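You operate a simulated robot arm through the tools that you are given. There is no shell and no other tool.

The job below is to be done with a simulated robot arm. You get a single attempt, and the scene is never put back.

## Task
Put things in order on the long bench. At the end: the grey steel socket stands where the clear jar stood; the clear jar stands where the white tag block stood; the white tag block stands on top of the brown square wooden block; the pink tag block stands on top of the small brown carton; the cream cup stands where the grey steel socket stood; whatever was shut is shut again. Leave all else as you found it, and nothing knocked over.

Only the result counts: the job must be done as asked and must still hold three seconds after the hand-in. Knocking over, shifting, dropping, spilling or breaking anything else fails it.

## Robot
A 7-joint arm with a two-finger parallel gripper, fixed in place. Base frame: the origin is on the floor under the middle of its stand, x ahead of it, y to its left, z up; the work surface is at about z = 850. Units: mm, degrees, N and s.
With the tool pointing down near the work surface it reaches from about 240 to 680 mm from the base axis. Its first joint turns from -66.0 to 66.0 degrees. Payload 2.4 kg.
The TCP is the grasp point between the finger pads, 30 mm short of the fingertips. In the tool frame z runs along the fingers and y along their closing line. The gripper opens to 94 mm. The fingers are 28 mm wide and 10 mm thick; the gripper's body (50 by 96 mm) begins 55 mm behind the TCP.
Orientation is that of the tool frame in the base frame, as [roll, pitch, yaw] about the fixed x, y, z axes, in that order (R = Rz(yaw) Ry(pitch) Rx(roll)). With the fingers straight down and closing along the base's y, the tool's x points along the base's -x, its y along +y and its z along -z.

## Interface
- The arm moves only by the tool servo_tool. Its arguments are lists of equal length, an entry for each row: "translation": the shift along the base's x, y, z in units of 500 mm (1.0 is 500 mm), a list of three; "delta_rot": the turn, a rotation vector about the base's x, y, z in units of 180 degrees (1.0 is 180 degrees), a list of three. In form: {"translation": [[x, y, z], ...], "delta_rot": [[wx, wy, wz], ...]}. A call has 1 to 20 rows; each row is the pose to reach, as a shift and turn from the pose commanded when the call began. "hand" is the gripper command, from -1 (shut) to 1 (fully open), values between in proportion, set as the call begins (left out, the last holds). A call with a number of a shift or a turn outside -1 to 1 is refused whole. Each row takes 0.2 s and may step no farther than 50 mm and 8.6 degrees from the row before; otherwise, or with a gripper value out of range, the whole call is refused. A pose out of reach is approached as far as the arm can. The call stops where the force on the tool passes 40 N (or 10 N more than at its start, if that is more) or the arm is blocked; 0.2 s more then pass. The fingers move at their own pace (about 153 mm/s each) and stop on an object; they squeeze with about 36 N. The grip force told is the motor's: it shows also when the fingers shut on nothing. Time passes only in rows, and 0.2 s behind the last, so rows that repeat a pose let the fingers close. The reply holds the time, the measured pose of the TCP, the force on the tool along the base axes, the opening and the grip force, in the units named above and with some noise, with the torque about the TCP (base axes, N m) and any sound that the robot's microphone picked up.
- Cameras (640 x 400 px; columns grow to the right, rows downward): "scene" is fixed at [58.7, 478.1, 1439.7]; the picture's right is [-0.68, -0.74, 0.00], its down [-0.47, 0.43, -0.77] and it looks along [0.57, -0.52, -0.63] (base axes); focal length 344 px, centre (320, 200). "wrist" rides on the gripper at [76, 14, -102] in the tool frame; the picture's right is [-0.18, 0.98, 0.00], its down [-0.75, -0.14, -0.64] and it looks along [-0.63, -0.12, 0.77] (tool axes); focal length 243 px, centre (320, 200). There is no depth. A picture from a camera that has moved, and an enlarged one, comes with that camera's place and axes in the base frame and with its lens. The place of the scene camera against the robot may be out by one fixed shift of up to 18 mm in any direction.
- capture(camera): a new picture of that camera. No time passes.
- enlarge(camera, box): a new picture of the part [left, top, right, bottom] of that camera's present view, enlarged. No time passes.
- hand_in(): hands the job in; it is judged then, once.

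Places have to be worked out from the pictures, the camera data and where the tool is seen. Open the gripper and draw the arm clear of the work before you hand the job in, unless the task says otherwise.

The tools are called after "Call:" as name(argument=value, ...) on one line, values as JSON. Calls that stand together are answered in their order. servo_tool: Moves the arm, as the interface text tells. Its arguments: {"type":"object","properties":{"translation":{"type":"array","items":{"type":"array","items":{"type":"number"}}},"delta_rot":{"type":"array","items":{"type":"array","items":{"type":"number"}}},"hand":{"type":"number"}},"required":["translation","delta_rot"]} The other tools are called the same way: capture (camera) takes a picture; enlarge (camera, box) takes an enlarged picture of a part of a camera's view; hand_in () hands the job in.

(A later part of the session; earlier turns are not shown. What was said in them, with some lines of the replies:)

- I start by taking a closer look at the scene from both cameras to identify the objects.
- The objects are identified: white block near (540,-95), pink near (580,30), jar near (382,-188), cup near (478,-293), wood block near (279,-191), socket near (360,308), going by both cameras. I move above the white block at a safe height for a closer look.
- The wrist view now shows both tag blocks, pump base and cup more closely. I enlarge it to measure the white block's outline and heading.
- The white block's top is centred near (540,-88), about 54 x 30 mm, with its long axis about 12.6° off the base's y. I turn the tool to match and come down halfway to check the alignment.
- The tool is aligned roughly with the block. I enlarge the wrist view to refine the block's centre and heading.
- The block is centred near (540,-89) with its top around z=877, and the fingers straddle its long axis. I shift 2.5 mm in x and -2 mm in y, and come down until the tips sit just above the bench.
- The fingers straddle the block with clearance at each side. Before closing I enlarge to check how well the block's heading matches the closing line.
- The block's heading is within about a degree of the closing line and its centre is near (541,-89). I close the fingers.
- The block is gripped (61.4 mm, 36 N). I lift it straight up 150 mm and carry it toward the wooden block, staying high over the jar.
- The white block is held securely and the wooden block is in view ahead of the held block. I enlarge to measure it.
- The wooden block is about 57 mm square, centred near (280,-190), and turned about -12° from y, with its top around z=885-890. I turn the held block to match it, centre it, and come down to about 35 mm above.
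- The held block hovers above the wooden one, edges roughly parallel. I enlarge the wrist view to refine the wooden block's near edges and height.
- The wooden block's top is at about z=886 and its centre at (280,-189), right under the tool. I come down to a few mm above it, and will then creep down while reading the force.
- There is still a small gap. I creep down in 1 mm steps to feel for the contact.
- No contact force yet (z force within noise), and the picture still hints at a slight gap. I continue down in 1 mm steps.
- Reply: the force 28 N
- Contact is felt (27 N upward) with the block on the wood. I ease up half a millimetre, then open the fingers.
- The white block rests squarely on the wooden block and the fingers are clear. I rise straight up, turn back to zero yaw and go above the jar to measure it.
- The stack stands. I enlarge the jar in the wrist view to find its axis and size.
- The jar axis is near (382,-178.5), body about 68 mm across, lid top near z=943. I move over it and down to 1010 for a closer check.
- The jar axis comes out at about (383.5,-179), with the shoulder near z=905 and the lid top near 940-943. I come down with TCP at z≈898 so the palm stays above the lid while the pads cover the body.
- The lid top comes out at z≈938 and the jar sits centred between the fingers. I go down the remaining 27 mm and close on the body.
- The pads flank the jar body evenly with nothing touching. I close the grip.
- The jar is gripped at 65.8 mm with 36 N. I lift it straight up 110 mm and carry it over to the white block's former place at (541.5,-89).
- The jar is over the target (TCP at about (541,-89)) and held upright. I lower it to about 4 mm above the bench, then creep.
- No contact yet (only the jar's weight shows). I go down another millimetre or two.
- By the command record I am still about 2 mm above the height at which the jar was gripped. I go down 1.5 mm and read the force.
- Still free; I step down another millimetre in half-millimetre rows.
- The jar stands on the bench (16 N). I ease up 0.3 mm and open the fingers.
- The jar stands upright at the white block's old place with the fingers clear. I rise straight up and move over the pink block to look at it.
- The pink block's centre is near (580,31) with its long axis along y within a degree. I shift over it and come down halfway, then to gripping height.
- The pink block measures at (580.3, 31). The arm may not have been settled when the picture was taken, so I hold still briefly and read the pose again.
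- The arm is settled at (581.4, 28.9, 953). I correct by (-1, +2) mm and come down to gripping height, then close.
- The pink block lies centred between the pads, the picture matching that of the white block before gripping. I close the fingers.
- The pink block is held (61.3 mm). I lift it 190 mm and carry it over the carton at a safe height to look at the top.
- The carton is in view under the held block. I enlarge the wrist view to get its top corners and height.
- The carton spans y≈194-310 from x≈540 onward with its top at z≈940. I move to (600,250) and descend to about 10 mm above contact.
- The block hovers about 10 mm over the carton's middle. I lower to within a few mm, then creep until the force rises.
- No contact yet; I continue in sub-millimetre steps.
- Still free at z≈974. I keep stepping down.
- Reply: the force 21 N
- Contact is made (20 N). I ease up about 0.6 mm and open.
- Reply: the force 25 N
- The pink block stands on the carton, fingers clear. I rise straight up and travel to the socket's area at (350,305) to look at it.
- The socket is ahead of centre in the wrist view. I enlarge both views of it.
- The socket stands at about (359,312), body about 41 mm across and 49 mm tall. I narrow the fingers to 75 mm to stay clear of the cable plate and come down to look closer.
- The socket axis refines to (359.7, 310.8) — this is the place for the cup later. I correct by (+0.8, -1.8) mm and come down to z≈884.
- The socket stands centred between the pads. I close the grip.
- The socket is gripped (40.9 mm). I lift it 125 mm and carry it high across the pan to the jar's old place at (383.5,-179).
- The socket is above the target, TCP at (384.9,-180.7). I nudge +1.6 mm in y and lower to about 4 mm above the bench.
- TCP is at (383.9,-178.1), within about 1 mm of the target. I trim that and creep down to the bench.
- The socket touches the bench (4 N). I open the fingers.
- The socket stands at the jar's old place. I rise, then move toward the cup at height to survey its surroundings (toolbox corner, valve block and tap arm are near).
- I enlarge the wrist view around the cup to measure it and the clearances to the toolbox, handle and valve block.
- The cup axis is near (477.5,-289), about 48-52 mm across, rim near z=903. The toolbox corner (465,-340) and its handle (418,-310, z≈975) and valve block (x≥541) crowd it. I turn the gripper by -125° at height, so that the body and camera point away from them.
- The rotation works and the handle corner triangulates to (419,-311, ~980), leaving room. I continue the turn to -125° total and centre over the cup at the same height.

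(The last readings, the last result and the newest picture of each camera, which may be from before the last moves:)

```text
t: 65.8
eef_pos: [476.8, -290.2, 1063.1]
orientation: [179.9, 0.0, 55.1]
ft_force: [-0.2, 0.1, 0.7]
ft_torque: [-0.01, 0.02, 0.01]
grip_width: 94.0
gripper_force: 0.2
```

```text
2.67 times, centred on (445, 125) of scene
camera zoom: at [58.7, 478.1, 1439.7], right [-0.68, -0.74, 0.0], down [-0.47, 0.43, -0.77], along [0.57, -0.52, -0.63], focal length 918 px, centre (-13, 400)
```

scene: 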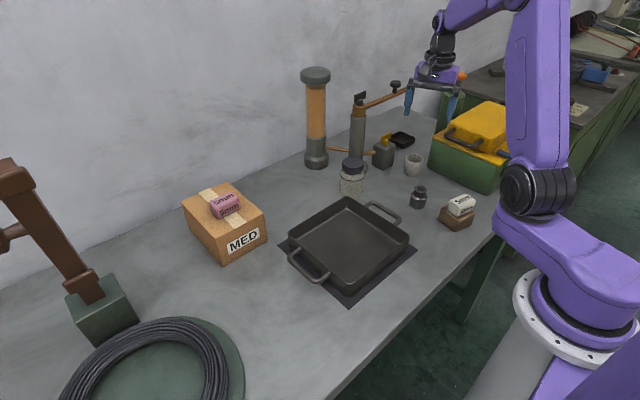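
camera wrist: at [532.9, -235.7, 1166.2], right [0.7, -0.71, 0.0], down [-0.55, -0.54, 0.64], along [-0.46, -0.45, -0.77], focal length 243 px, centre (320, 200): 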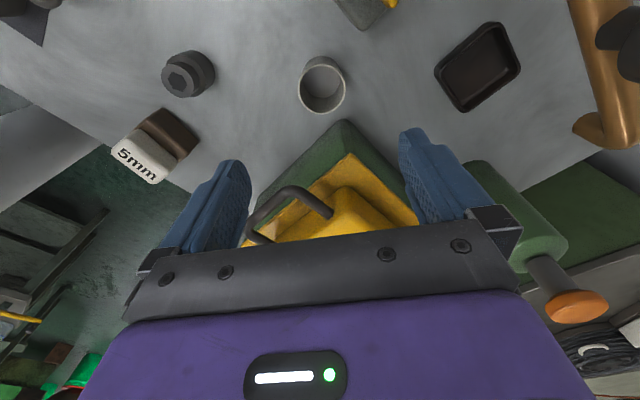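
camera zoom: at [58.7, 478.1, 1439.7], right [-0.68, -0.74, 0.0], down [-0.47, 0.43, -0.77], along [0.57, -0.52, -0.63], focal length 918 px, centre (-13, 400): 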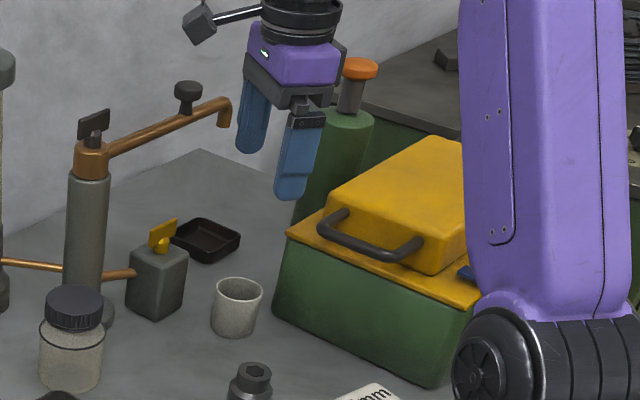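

With the third view, the cup axis comes out at about (481,-290), 51 mm across, rim near z=896. I shift 3 mm in x and come down to z≈960 for a check.

Call:
servo_tool(translation=[[0.006, 0, -0.04], [0.006, 0, -0.1], [0.006, 0, -0.16], [0.006, 0, -0.2], [0.006, 0, -0.208], [0.006, 0, -0.208], [0.006, 0, -0.208]], delta_rot=[[0, 0, 0], [0, 0, 0], [0, 0, 0], [0, 0, 0], [0, 0, 0], [0, 0, 0], [0, 0, 0]])

Call:
capture(camera="wrist")

Call:
enlarge(camera="wrist", box=[240, 50, 400, 170])

Call:
enlarge(camera="scene", box=[360, 70, 510, 200])

```text
t: 67.4
eef_pos: [480.2, -290.8, 959.0]
orientation: [-180.0, 0.0, 54.9]
ft_force: [-0.4, -0.1, 0.0]
ft_torque: [0.01, 0.0, -0.01]
grip_width: 93.8
gripper_force: 0.1
```

```text
taken
camera wrist: at [535.8, -235.6, 1061.1], right [0.7, -0.71, 0.0], down [-0.55, -0.54, 0.64], along [-0.46, -0.45, -0.77], focal length 243 px, centre (320, 200)
```

wrist: 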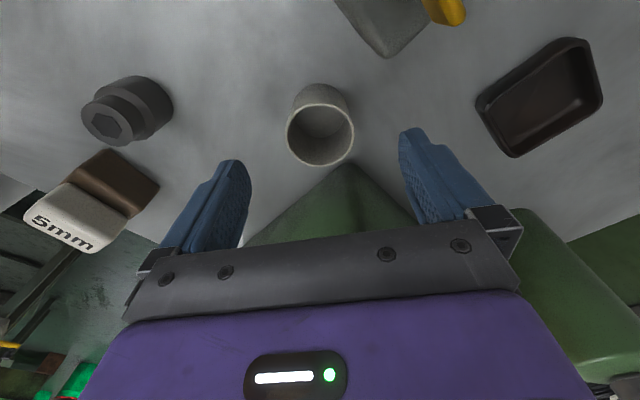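

```text
3.33 times, centred on (320, 110) of wrist
camera zoom: at [535.8, -235.6, 1061.1], right [0.7, -0.71, 0.0], down [-0.55, -0.54, 0.64], along [-0.46, -0.45, -0.77], focal length 809 px, centre (320, 500)
```

zoom: 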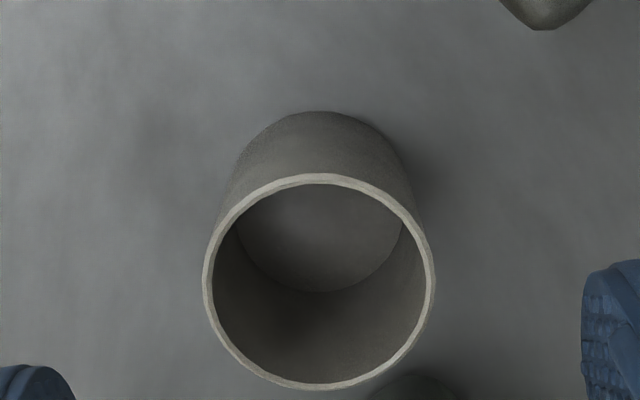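

```text
3.08 times, centred on (435, 135) of scene
camera zoom: at [58.7, 478.1, 1439.7], right [-0.68, -0.74, 0.0], down [-0.47, 0.43, -0.77], along [0.57, -0.52, -0.63], focal length 1059 px, centre (-34, 400)
```

zoom: 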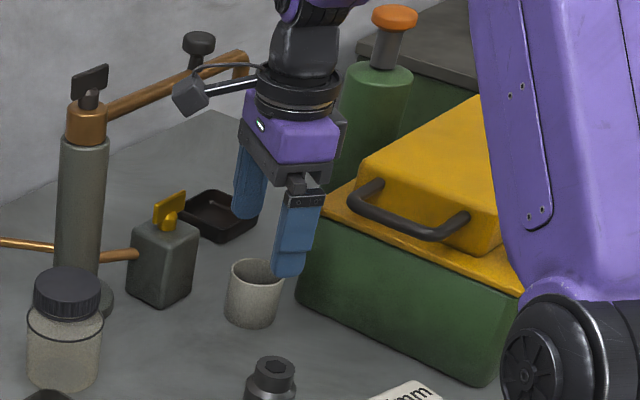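

The cup axis measures (479.6,-290.4) with rim at z≈894, within about 1 mm of the tool axis. I trim and descend to TCP z≈889.

Call:
servo_tool(translation=[[-0.0024, -0.001, -0.03], [-0.0024, -0.001, -0.07], [-0.0024, -0.001, -0.11], [-0.0024, -0.001, -0.14], [-0.0024, -0.001, -0.14], [-0.0024, -0.001, -0.14]], delta_rot=[[0, 0, 0], [0, 0, 0], [0, 0, 0], [0, 0, 0], [0, 0, 0], [0, 0, 0]])

Call:
capture(camera="wrist")

Call:
enlarge(camera="scene", box=[360, 70, 510, 200])

```text
t: 68.8
eef_pos: [480.3, -292.1, 889.5]
orientation: [180.0, 0.1, 55.0]
ft_force: [-0.8, -0.1, -0.4]
ft_torque: [-0.01, 0.01, -0.02]
grip_width: 94.0
gripper_force: 0.0
```

```text
taken
camera wrist: at [535.3, -236.5, 990.9], right [0.7, -0.71, 0.0], down [-0.55, -0.54, 0.64], along [-0.46, -0.45, -0.77], focal length 243 px, centre (320, 200)
```

wrist: 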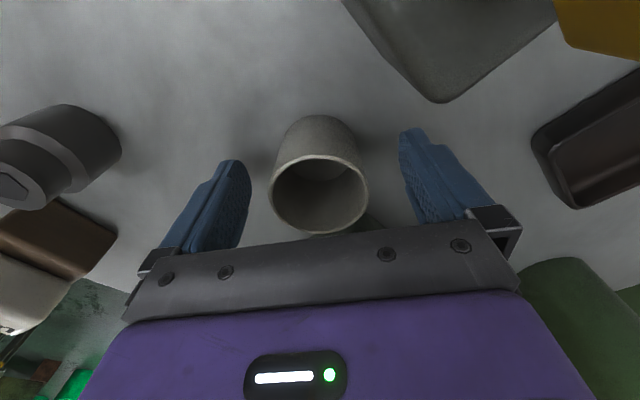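

```text
3.08 times, centred on (435, 135) of scene
camera zoom: at [58.7, 478.1, 1439.7], right [-0.68, -0.74, 0.0], down [-0.47, 0.43, -0.77], along [0.57, -0.52, -0.63], focal length 1059 px, centre (-34, 400)
```

zoom: 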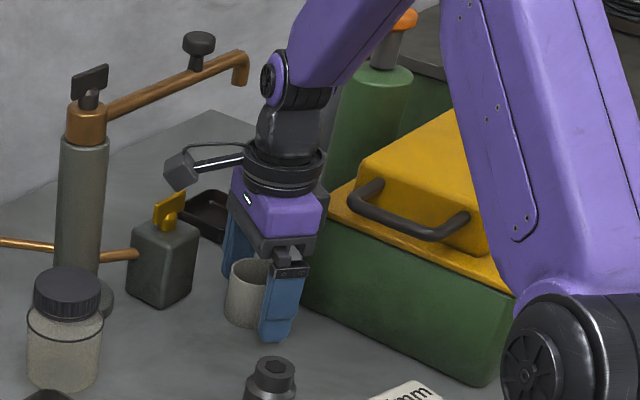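

The fingers flank the cup evenly and nothing touches. I close the grip.

Call:
servo_tool(translation=[[0, 0, 0], [0, 0, 0], [0, 0, 0], [0, 0, 0]], delta_rot=[[0, 0, 0], [0, 0, 0], [0, 0, 0], [0, 0, 0]], hand=-1)

Call:
capture(camera="wrist")

```text
t: 69.8
eef_pos: [479.8, -290.9, 888.5]
orientation: [-180.0, 0.0, 55.1]
ft_force: [0.7, 0.2, 4.4]
ft_torque: [0.05, 0.08, -0.01]
grip_width: 48.5
gripper_force: 36.1
```

```text
taken
camera wrist: at [535.4, -236.4, 991.3], right [0.7, -0.71, 0.0], down [-0.55, -0.54, 0.64], along [-0.46, -0.45, -0.77], focal length 243 px, centre (320, 200)
```

wrist: 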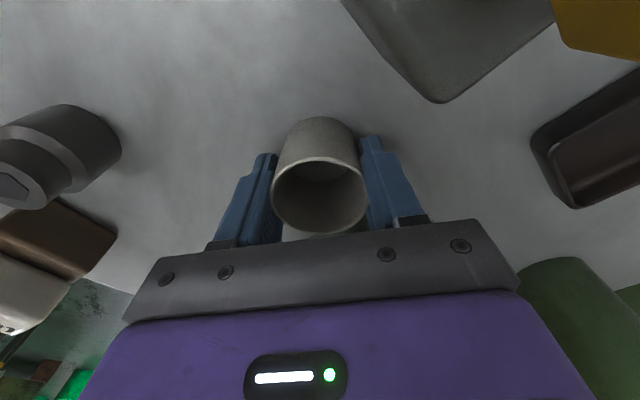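

The cup is gripped (48.5 mm). I lift it straight up 160 mm, then carry it away from the toolbox while turning the tool back to zero yaw.

Call:
servo_tool(translation=[[0, 0, 0.02], [0, 0, 0.08], [0, 0, 0.16], [0, 0, 0.25], [0, 0, 0.32], [-0.012, 0.06, 0.32], [-0.024, 0.12, 0.32], [-0.036, 0.18, 0.32], [-0.048, 0.24, 0.32], [-0.06, 0.3, 0.32], [-0.072, 0.36, 0.32], [-0.084, 0.42, 0.32], [-0.096, 0.48, 0.32], [-0.108, 0.54, 0.32], [-0.12, 0.6, 0.32], [-0.132, 0.66, 0.32], [-0.144, 0.72, 0.32], [-0.156, 0.78, 0.32], [-0.168, 0.84, 0.32], [-0.168, 0.84, 0.32]], delta_rot=[[0, 0, 0], [0, 0, 0], [0, 0, 0], [0, 0, 0], [0, 0, 0.04], [0, 0, 0.087], [0, 0, 0.134], [0, 0, 0.181], [0, 0, 0.228], [0, 0, 0.275], [0, 0, 0.322], [0, 0, 0.369], [0, 0, 0.416], [0, 0, 0.463], [0, 0, 0.51], [0, 0, 0.557], [0, 0, 0.604], [0, 0, 0.651], [0, 0, 0.6943], [0, 0, 0.6943]])

Call:
capture(camera="wrist")

Call:
capture(camera="scene")

```text
t: 74.0
eef_pos: [393.9, 128.0, 1051.7]
orientation: [-180.0, 0.0, -180.0]
ft_force: [-0.2, 0.6, -1.0]
ft_torque: [0.02, -0.02, 0.01]
grip_width: 48.2
gripper_force: 36.3
```

```text
taken
camera wrist: at [318.6, 142.3, 1154.1], right [0.18, 0.98, 0.0], down [0.75, -0.14, 0.64], along [0.63, -0.12, -0.77], focal length 243 px, centre (320, 200)
```

wrist: 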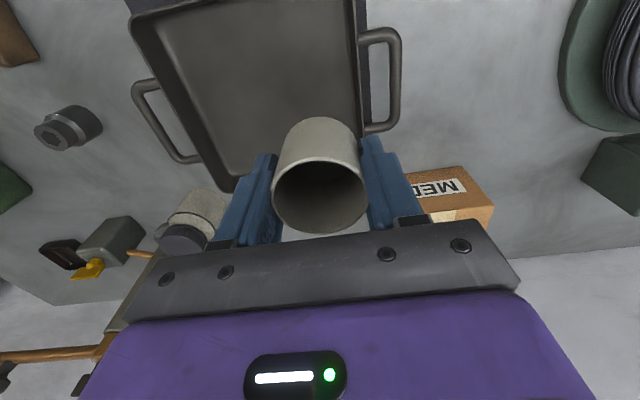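

```text
taken
```

scene: 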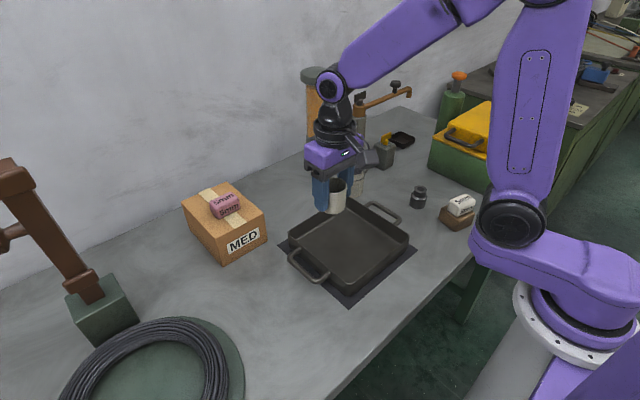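

The cup is held upright over the pan at TCP (394.6,128.3). I carry it on to the socket's old place at (359.8,310.8).

Call:
servo_tool(translation=[[-0.012, 0.06, 0], [-0.026, 0.135, 0], [-0.04, 0.21, 0], [-0.054, 0.285, 0], [-0.066, 0.345, 0], [-0.0696, 0.365, 0], [-0.0696, 0.365, 0], [-0.0696, 0.365, 0]], delta_rot=[[0, 0, 0], [0, 0, 0], [0, 0, 0], [0, 0, 0], [0, 0, 0], [0, 0, 0], [0, 0, 0], [0, 0, 0]])

Call:
capture(camera="wrist")

```text
t: 75.8
eef_pos: [359.9, 312.1, 1049.8]
orientation: [179.9, 0.1, 180.0]
ft_force: [-0.5, -0.2, -1.4]
ft_torque: [0.03, 0.02, -0.01]
grip_width: 48.4
gripper_force: 36.0
```

```text
taken
camera wrist: at [284.8, 327.4, 1151.8], right [0.18, 0.98, 0.0], down [0.75, -0.14, 0.64], along [0.63, -0.12, -0.77], focal length 243 px, centre (320, 200)
```

wrist: 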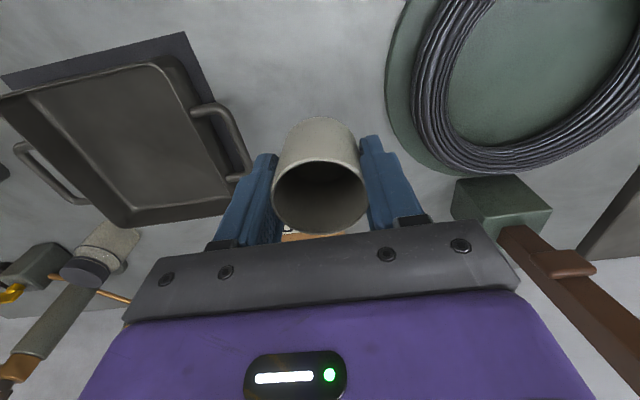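

TCP is at (360.8,313.4); I correct by (-1,-2.6) mm and lower the cup to about 4 mm above the bench.

Call:
servo_tool(translation=[[-0.002, -0.005, -0.05], [-0.002, -0.005, -0.13], [-0.002, -0.005, -0.21], [-0.002, -0.005, -0.27], [-0.002, -0.005, -0.305], [-0.002, -0.005, -0.312], [-0.002, -0.005, -0.312], [-0.002, -0.005, -0.312]], delta_rot=[[0, 0, 0], [0, 0, 0], [0, 0, 0], [0, 0, 0], [0, 0, 0], [0, 0, 0], [0, 0, 0], [0, 0, 0]])

Call:
capture(camera="wrist")

Call:
enlarge(camera="scene", box=[210, 250, 330, 350])

```text
t: 77.6
eef_pos: [358.5, 310.5, 894.6]
orientation: [180.0, -0.1, 180.0]
ft_force: [-0.6, 0.0, -1.1]
ft_torque: [-0.01, -0.01, 0.02]
grip_width: 48.2
gripper_force: 35.5
```

```text
taken
camera wrist: at [283.2, 325.3, 996.3], right [0.18, 0.98, 0.0], down [0.75, -0.14, 0.64], along [0.63, -0.12, -0.77], focal length 243 px, centre (320, 200)
```

wrist: 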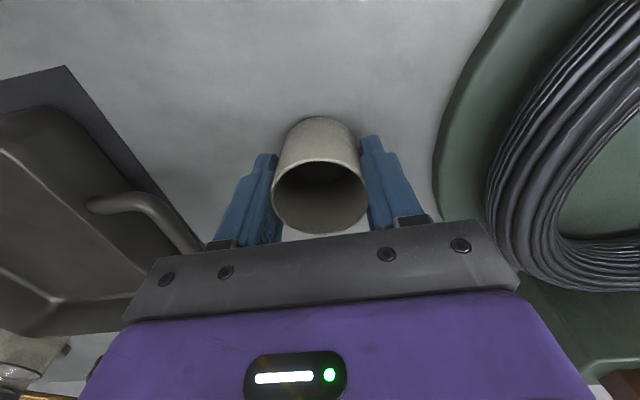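

```text
4.00 times, centred on (270, 300) of scene
camera zoom: at [58.7, 478.1, 1439.7], right [-0.68, -0.74, 0.0], down [-0.47, 0.43, -0.77], along [0.57, -0.52, -0.63], focal length 1376 px, centre (520, -200)
```

zoom: 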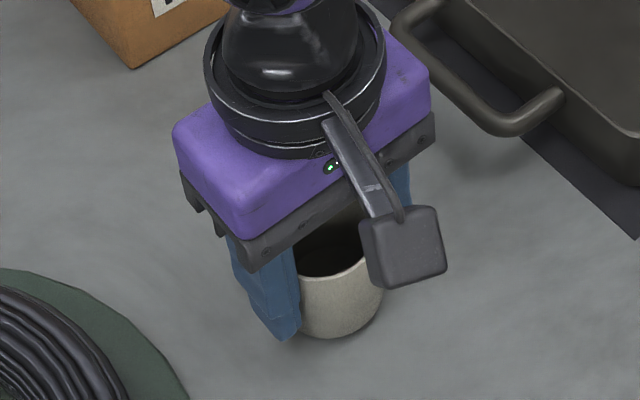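

The cup is over the spot at TCP (359.2,311.3), about 5 mm up. I creep down until contact.

Call:
servo_tool(translation=[[0.001, -0.001, -0.003], [0.001, -0.001, -0.006], [0.001, -0.001, -0.007], [0.001, -0.001, -0.007]], delta_rot=[[0, 0, 0], [0, 0, 0], [0, 0, 0], [0, 0, 0]])

Call:
servo_tool(translation=[[0, 0, -0.0012], [0, 0, -0.0012]], delta_rot=[[0, 0, 0], [0, 0, 0]])

Call:
servo_tool(translation=[[0, 0, -0.001], [0, 0, -0.001]], delta_rot=[[0, 0, 0], [0, 0, 0]])

```text
t: 78.6
eef_pos: [359.2, 309.9, 890.7]
orientation: [180.0, 0.0, 179.9]
ft_force: [-0.1, 0.1, 0.3]
ft_torque: [0.02, 0.01, -0.01]
grip_width: 48.0
gripper_force: 36.1
```

```text
t: 79.2
eef_pos: [359.7, 309.2, 889.0]
orientation: [180.0, 0.0, -179.9]
ft_force: [0.6, 0.6, -1.0]
ft_torque: [0.02, -0.01, -0.06]
grip_width: 48.5
gripper_force: 36.1
```

```text
t: 79.8
eef_pos: [359.3, 309.2, 889.0]
orientation: [180.0, 0.1, 180.0]
ft_force: [0.6, -0.4, -0.2]
ft_torque: [0.0, 0.02, 0.0]
grip_width: 48.1
gripper_force: 36.0
```

Not yet in contact; I keep stepping down half a millimetre at a time.

Call:
servo_tool(translation=[[0, 0, -0.001], [0, 0, -0.001]], delta_rot=[[0, 0, 0], [0, 0, 0]])

Call:
servo_tool(translation=[[0, 0, -0.001], [0, 0, -0.001]], delta_rot=[[0, 0, 0], [0, 0, 0]])

```text
t: 80.4
eef_pos: [359.4, 309.5, 890.1]
orientation: [-180.0, 0.1, -179.9]
ft_force: [0.0, -3.4, 8.5]
ft_torque: [-0.27, -0.08, -0.02]
grip_width: 48.3
gripper_force: 36.6
```

```text
t: 81.0
eef_pos: [360.3, 309.3, 889.7]
orientation: [179.9, 0.1, -179.9]
ft_force: [0.7, -2.5, 17.2]
ft_torque: [-0.25, 0.01, -0.01]
grip_width: 48.2
gripper_force: 35.5
```

The cup stands on the bench (17 N). I ease up half a millimetre and open the fingers to 75 mm.

Call:
servo_tool(translation=[[0, 0, 0.001], [0, 0, 0.001]], delta_rot=[[0, 0, 0], [0, 0, 0]])

Call:
servo_tool(translation=[[0, 0, 0], [0, 0, 0], [0, 0, 0]], delta_rot=[[0, 0, 0], [0, 0, 0], [0, 0, 0]], hand=0.6)

Call:
capture(camera="wrist")

```text
t: 81.6
eef_pos: [357.8, 309.3, 888.4]
orientation: [180.0, -0.2, -179.9]
ft_force: [0.0, 0.2, 1.3]
ft_torque: [0.03, -0.07, 0.02]
grip_width: 48.0
gripper_force: 35.8
```

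```text
t: 82.4
eef_pos: [359.4, 308.7, 888.3]
orientation: [-179.9, -0.1, -179.9]
ft_force: [-0.7, 1.2, -0.3]
ft_torque: [-0.01, -0.01, 0.0]
grip_width: 75.0
gripper_force: 0.0
```

```text
taken
camera wrist: at [283.5, 323.9, 991.5], right [0.18, 0.98, 0.0], down [0.75, -0.14, 0.64], along [0.63, -0.12, -0.77], focal length 243 px, centre (320, 200)
```

wrist: 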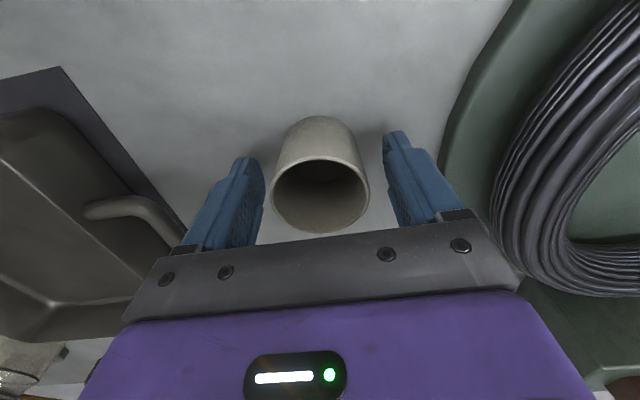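

The cup stands free between the open fingers. I rise straight up and withdraw toward the starting pose to check the whole bench.

Call:
servo_tool(translation=[[0, 0, 0.03], [0, 0, 0.1], [0, 0, 0.19], [0, 0, 0.28], [0, 0, 0.37], [0.03, -0.07, 0.42], [0.06, -0.14, 0.47], [0.1, -0.21, 0.52], [0.13, -0.29, 0.56], [0.16, -0.37, 0.57], [0.19, -0.44, 0.57], [0.204, -0.458, 0.57], [0.204, -0.458, 0.57]], delta_rot=[[0, 0, 0], [0, 0, 0], [0, 0, 0], [0, 0, 0], [0, 0, 0], [0, 0, 0], [0, 0, 0], [0, 0, 0], [0, 0, 0], [0, 0, 0], [0, 0, 0], [0, 0, 0], [0, 0, 0]], hand=1)

Call:
capture(camera="scene")

Call:
capture(camera="wrist")

```text
t: 85.2
eef_pos: [459.2, 79.5, 1174.3]
orientation: [-180.0, 0.0, 180.0]
ft_force: [0.4, -0.3, 0.3]
ft_torque: [0.03, -0.02, -0.01]
grip_width: 94.1
gripper_force: 0.0
```

```text
taken
```

scene: 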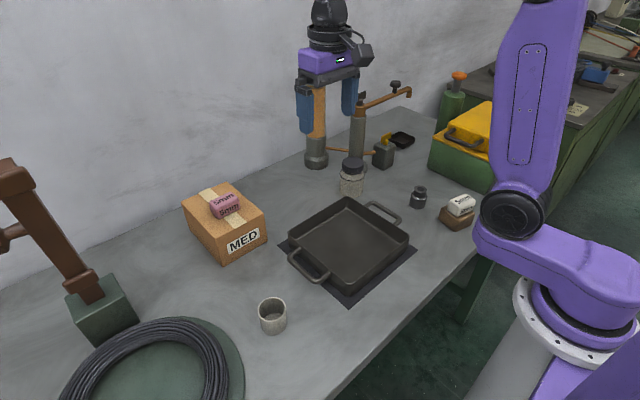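

```text
taken
camera wrist: at [384.2, 94.8, 1275.9], right [0.18, 0.98, 0.0], down [0.75, -0.14, 0.64], along [0.63, -0.12, -0.77], focal length 243 px, centre (320, 200)
```

wrist: 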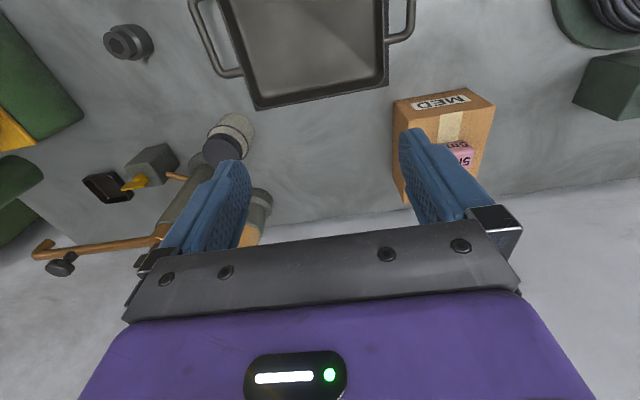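

Everything appears in place: white on wood, pink on carton, jar, socket and cup moved. I compare enlarged views, using the same boxes as before, to verify the positions.

Call:
enlarge(camera="scene", box=[220, 280, 320, 350])

Call:
enlarge(camera="scene", box=[280, 140, 440, 240])

Call:
enlarge(camera="scene", box=[385, 145, 485, 235])

Call:
enlarge(camera="scene", box=[160, 160, 420, 350])

```text
5.71 times, centred on (270, 315) of scene
camera zoom: at [58.7, 478.0, 1439.7], right [-0.68, -0.74, 0.0], down [-0.47, 0.43, -0.77], along [0.57, -0.52, -0.63], focal length 1966 px, centre (606, -457)
```

zoom: 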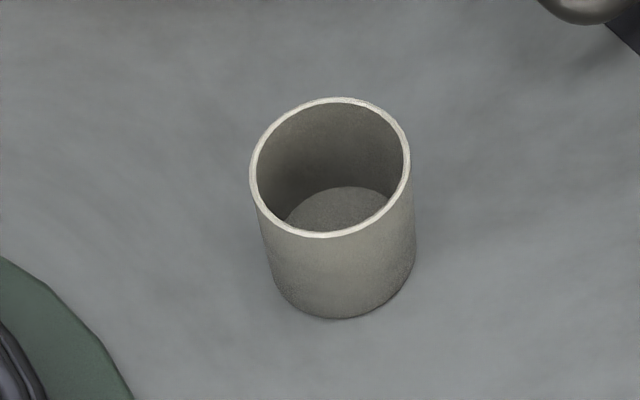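

```text
4.00 times, centred on (360, 190) of scene
camera zoom: at [58.7, 478.0, 1439.7], right [-0.68, -0.74, 0.0], down [-0.47, 0.43, -0.77], along [0.57, -0.52, -0.63], focal length 1376 px, centre (160, 240)
```

zoom: 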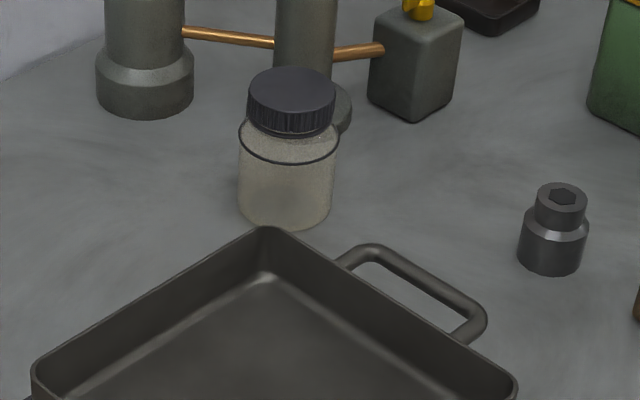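

```text
4.44 times, centred on (435, 190) of scene
camera zoom: at [58.7, 478.0, 1439.7], right [-0.68, -0.74, 0.0], down [-0.47, 0.43, -0.77], along [0.57, -0.52, -0.63], focal length 1529 px, centre (-191, 244)
```

zoom: 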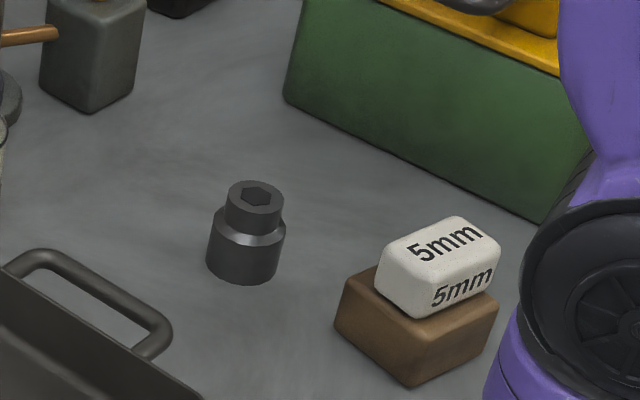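

```text
2.11 times, centred on (290, 255) of scene
camera zoom: at [58.7, 478.0, 1439.7], right [-0.68, -0.74, 0.0], down [-0.47, 0.43, -0.77], along [0.57, -0.52, -0.63], focal length 724 px, centre (383, 84)
```

zoom: 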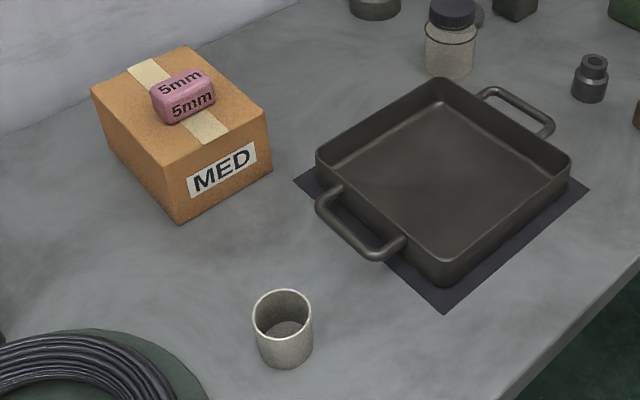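

All positions match the earlier views to within about 2-3 mm: the cup is where the socket was, the jar where the white block was, and the socket where the jar was. Both tag blocks stand on their supports, nothing was opened, the gripper is open and the arm is clear, so I hand in.

Call:
hand_in()

```text
The job is handed in.
```

The bench is in the order you asked for, and I've handed the job in. The verdict hasn't come back yet.

| Item | Now stands |
|---|---|
| White tag block | on top of the brown square wooden block |
| Clear jar | where the white tag block stood |
| Grey steel socket | where the clear jar stood |
| Cream cup | where the grey steel socket stood |
| Pink tag block | on top of the small brown carton |

Comparing the scene camera before and after, the jar and cup are within about 2 mm of the old places. The socket is within about 3 mm.

I opened nothing, so the toolbox and the jar's lid are still shut. Nothing was knocked over, and in the final pictures everything else looks as it was. The gripper is open and the arm is back near its starting pose, clear of the work.
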